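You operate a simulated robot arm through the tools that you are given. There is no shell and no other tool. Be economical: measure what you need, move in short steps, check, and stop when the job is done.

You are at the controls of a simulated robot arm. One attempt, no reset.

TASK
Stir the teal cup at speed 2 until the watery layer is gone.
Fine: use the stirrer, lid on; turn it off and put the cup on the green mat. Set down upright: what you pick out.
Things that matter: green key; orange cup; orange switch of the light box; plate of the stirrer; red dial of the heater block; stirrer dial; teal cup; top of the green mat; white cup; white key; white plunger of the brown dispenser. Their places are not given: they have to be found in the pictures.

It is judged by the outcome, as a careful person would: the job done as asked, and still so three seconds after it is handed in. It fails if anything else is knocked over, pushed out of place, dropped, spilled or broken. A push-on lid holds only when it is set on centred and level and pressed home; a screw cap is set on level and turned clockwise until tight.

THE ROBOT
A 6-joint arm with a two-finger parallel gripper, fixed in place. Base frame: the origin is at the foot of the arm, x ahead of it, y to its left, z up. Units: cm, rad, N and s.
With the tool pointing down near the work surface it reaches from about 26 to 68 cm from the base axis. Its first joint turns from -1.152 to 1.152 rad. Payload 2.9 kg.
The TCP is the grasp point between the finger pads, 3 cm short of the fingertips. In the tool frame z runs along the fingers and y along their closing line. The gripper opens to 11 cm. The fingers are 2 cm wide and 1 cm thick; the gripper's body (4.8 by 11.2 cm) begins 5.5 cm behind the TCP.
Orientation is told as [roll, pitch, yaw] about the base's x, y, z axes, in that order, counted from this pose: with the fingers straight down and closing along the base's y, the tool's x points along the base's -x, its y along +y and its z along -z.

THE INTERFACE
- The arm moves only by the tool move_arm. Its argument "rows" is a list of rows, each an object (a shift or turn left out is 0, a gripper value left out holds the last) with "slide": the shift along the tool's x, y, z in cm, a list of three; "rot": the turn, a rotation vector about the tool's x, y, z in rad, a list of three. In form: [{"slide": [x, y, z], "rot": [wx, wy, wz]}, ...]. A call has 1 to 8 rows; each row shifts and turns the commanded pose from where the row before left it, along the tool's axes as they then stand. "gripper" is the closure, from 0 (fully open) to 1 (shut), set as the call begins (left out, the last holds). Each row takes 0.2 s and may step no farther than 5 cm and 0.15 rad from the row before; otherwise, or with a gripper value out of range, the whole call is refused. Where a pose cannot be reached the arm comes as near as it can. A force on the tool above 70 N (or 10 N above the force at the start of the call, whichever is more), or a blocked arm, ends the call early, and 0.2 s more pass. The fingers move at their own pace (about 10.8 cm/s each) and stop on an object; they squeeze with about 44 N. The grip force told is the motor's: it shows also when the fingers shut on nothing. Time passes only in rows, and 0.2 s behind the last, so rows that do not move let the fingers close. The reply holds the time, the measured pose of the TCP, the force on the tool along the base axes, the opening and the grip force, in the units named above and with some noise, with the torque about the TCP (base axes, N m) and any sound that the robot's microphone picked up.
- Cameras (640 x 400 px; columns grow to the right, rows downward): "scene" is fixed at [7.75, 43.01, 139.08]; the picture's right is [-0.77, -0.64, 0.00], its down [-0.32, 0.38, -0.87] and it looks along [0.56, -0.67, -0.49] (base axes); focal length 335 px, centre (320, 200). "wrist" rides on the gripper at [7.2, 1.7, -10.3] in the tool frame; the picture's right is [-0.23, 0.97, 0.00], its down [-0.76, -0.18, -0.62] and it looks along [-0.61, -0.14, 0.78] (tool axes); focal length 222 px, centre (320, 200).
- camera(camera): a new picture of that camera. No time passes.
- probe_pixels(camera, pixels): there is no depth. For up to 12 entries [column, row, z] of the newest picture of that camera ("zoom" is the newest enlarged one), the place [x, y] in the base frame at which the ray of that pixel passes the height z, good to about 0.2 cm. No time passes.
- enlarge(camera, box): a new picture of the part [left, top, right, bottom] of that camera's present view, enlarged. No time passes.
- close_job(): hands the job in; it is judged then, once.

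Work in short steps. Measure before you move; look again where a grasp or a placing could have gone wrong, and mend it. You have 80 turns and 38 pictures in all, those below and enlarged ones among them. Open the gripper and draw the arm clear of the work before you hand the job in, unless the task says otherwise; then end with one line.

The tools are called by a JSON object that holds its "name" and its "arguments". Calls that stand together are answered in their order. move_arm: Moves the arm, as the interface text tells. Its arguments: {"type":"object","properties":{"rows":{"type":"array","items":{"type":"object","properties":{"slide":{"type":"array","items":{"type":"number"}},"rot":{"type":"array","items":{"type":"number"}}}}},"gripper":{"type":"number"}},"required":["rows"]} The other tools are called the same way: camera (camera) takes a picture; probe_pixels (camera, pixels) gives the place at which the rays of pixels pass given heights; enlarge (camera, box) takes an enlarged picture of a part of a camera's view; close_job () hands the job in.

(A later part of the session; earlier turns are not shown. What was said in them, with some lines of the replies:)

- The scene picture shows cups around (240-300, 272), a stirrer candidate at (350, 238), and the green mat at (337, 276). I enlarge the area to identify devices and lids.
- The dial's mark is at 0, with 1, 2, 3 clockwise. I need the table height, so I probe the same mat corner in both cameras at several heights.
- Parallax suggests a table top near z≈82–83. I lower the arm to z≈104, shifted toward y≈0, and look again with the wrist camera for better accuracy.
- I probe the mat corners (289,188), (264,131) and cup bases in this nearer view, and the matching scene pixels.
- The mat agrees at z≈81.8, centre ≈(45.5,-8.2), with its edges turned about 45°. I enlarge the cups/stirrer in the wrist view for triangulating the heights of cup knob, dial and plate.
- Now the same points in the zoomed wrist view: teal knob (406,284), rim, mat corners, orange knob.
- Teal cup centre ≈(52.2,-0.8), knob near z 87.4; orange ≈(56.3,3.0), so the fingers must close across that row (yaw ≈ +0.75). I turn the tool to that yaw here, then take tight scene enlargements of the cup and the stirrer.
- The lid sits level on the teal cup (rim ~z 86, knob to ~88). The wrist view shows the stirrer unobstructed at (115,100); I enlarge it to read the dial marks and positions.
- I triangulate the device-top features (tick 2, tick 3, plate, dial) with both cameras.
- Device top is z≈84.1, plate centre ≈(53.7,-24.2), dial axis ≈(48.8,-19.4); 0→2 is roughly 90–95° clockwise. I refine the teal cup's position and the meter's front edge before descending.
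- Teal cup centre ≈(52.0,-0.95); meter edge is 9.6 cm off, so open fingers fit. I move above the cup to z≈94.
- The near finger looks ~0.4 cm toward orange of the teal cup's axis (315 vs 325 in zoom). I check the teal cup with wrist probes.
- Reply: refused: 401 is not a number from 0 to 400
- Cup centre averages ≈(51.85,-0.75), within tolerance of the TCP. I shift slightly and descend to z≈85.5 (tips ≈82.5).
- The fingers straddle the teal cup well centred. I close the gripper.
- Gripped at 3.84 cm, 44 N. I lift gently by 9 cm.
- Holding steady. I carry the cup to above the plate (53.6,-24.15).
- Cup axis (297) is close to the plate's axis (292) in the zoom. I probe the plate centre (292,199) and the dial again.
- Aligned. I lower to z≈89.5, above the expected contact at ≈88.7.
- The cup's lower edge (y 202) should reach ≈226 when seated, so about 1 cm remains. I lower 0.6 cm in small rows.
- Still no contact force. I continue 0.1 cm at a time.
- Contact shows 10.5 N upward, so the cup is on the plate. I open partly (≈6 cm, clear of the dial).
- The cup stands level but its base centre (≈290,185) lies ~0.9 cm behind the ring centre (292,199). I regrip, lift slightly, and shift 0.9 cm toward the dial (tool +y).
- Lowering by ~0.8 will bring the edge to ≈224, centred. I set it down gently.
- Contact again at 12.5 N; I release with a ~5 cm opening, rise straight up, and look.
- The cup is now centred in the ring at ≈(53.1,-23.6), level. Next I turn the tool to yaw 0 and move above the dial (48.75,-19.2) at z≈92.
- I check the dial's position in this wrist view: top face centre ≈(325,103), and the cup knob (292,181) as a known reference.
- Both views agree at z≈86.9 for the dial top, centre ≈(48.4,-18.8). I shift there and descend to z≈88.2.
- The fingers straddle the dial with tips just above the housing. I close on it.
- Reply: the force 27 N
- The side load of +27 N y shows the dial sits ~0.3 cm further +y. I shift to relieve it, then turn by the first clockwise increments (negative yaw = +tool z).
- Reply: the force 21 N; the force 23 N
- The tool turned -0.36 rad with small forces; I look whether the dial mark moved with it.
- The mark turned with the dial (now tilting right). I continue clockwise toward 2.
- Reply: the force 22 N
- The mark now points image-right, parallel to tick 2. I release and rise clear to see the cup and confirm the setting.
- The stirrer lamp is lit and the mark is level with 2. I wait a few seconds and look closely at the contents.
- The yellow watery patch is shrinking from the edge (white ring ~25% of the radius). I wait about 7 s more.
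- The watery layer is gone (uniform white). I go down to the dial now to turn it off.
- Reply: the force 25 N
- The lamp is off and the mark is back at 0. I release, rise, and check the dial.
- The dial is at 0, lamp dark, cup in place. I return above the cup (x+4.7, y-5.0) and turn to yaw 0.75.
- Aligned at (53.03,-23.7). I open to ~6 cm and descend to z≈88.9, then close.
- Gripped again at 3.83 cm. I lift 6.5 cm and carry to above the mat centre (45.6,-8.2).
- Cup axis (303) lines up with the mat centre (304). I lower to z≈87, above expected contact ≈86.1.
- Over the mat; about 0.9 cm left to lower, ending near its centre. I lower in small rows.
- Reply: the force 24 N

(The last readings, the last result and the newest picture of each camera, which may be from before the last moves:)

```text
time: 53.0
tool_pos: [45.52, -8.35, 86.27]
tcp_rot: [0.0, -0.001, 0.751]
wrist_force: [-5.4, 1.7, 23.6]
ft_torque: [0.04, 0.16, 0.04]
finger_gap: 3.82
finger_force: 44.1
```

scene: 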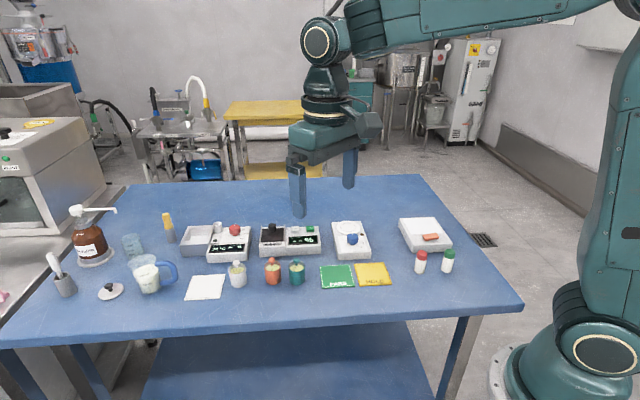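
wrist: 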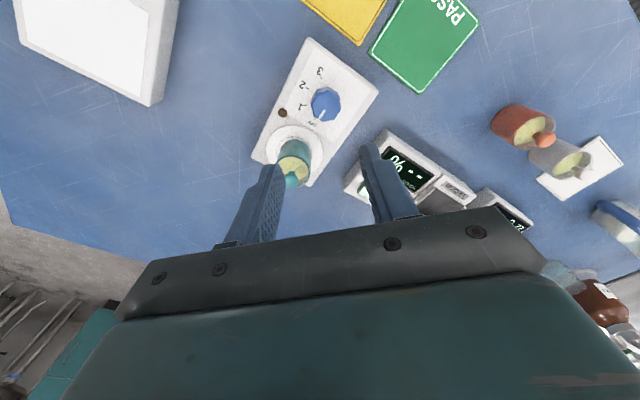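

Contact at 23.6 N; the cup is on the mat. I ease up a hair, release, and rise straight.

{"name": "move_arm", "arguments": {"rows": [{"slide": [0, 0, -0.05]}, {"slide": [0, 0, 0]}]}}

{"name": "move_arm", "arguments": {"rows": [{"slide": [0, 0, 0]}, {"slide": [0, 0, 0]}, {"slide": [0, 0, -1]}, {"slide": [0, 0, -3]}, {"slide": [0, 0, -5]}, {"slide": [0, 0, -5]}, {"slide": [0, 0, -5]}, {"slide": [0, 0, 0]}], "gripper": 0.35}}

{"name": "camera", "arguments": {"camera": "scene"}}

{"name": "enlarge", "arguments": {"camera": "scene", "box": [244, 215, 388, 305]}}

```text
time: 53.6
tool_pos: [45.67, -8.27, 86.35]
tcp_rot: [-0.003, 0.0, 0.749]
wrist_force: [-6.1, 0.2, 26.5]
ft_torque: [0.02, 0.13, 0.04]
finger_gap: 3.82
finger_force: 43.3
```

```text
time: 55.4
tool_pos: [45.34, -8.51, 105.6]
tcp_rot: [0.0, 0.0, 0.751]
wrist_force: [-0.5, -0.5, 0.0]
ft_torque: [-0.01, 0.04, 0.02]
finger_gap: 7.15
finger_force: 0.1
```

```text
6 pictures are left
```

scene: 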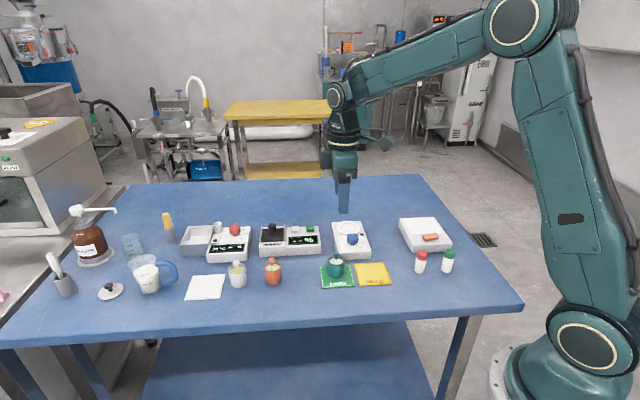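

```text
4.44 times, centred on (316, 260) of scene
```

zoom: 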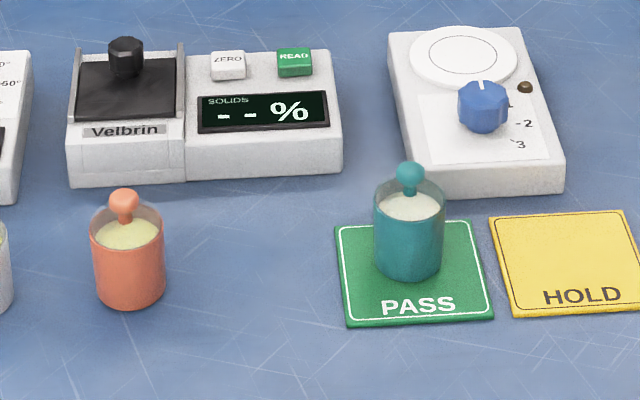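

The teal cup stands upright on the green mat with its lid on and uniform white contents. The stirrer is off, nothing else has moved, and the arm is clear, so I hand in the job.

{"name": "close_job", "arguments": {}}

```text
The job is handed in.
```

I stirred the teal cup at speed 2, lid on, until the watery layer was gone; the stirrer is off and the cup stands upright on the green mat.
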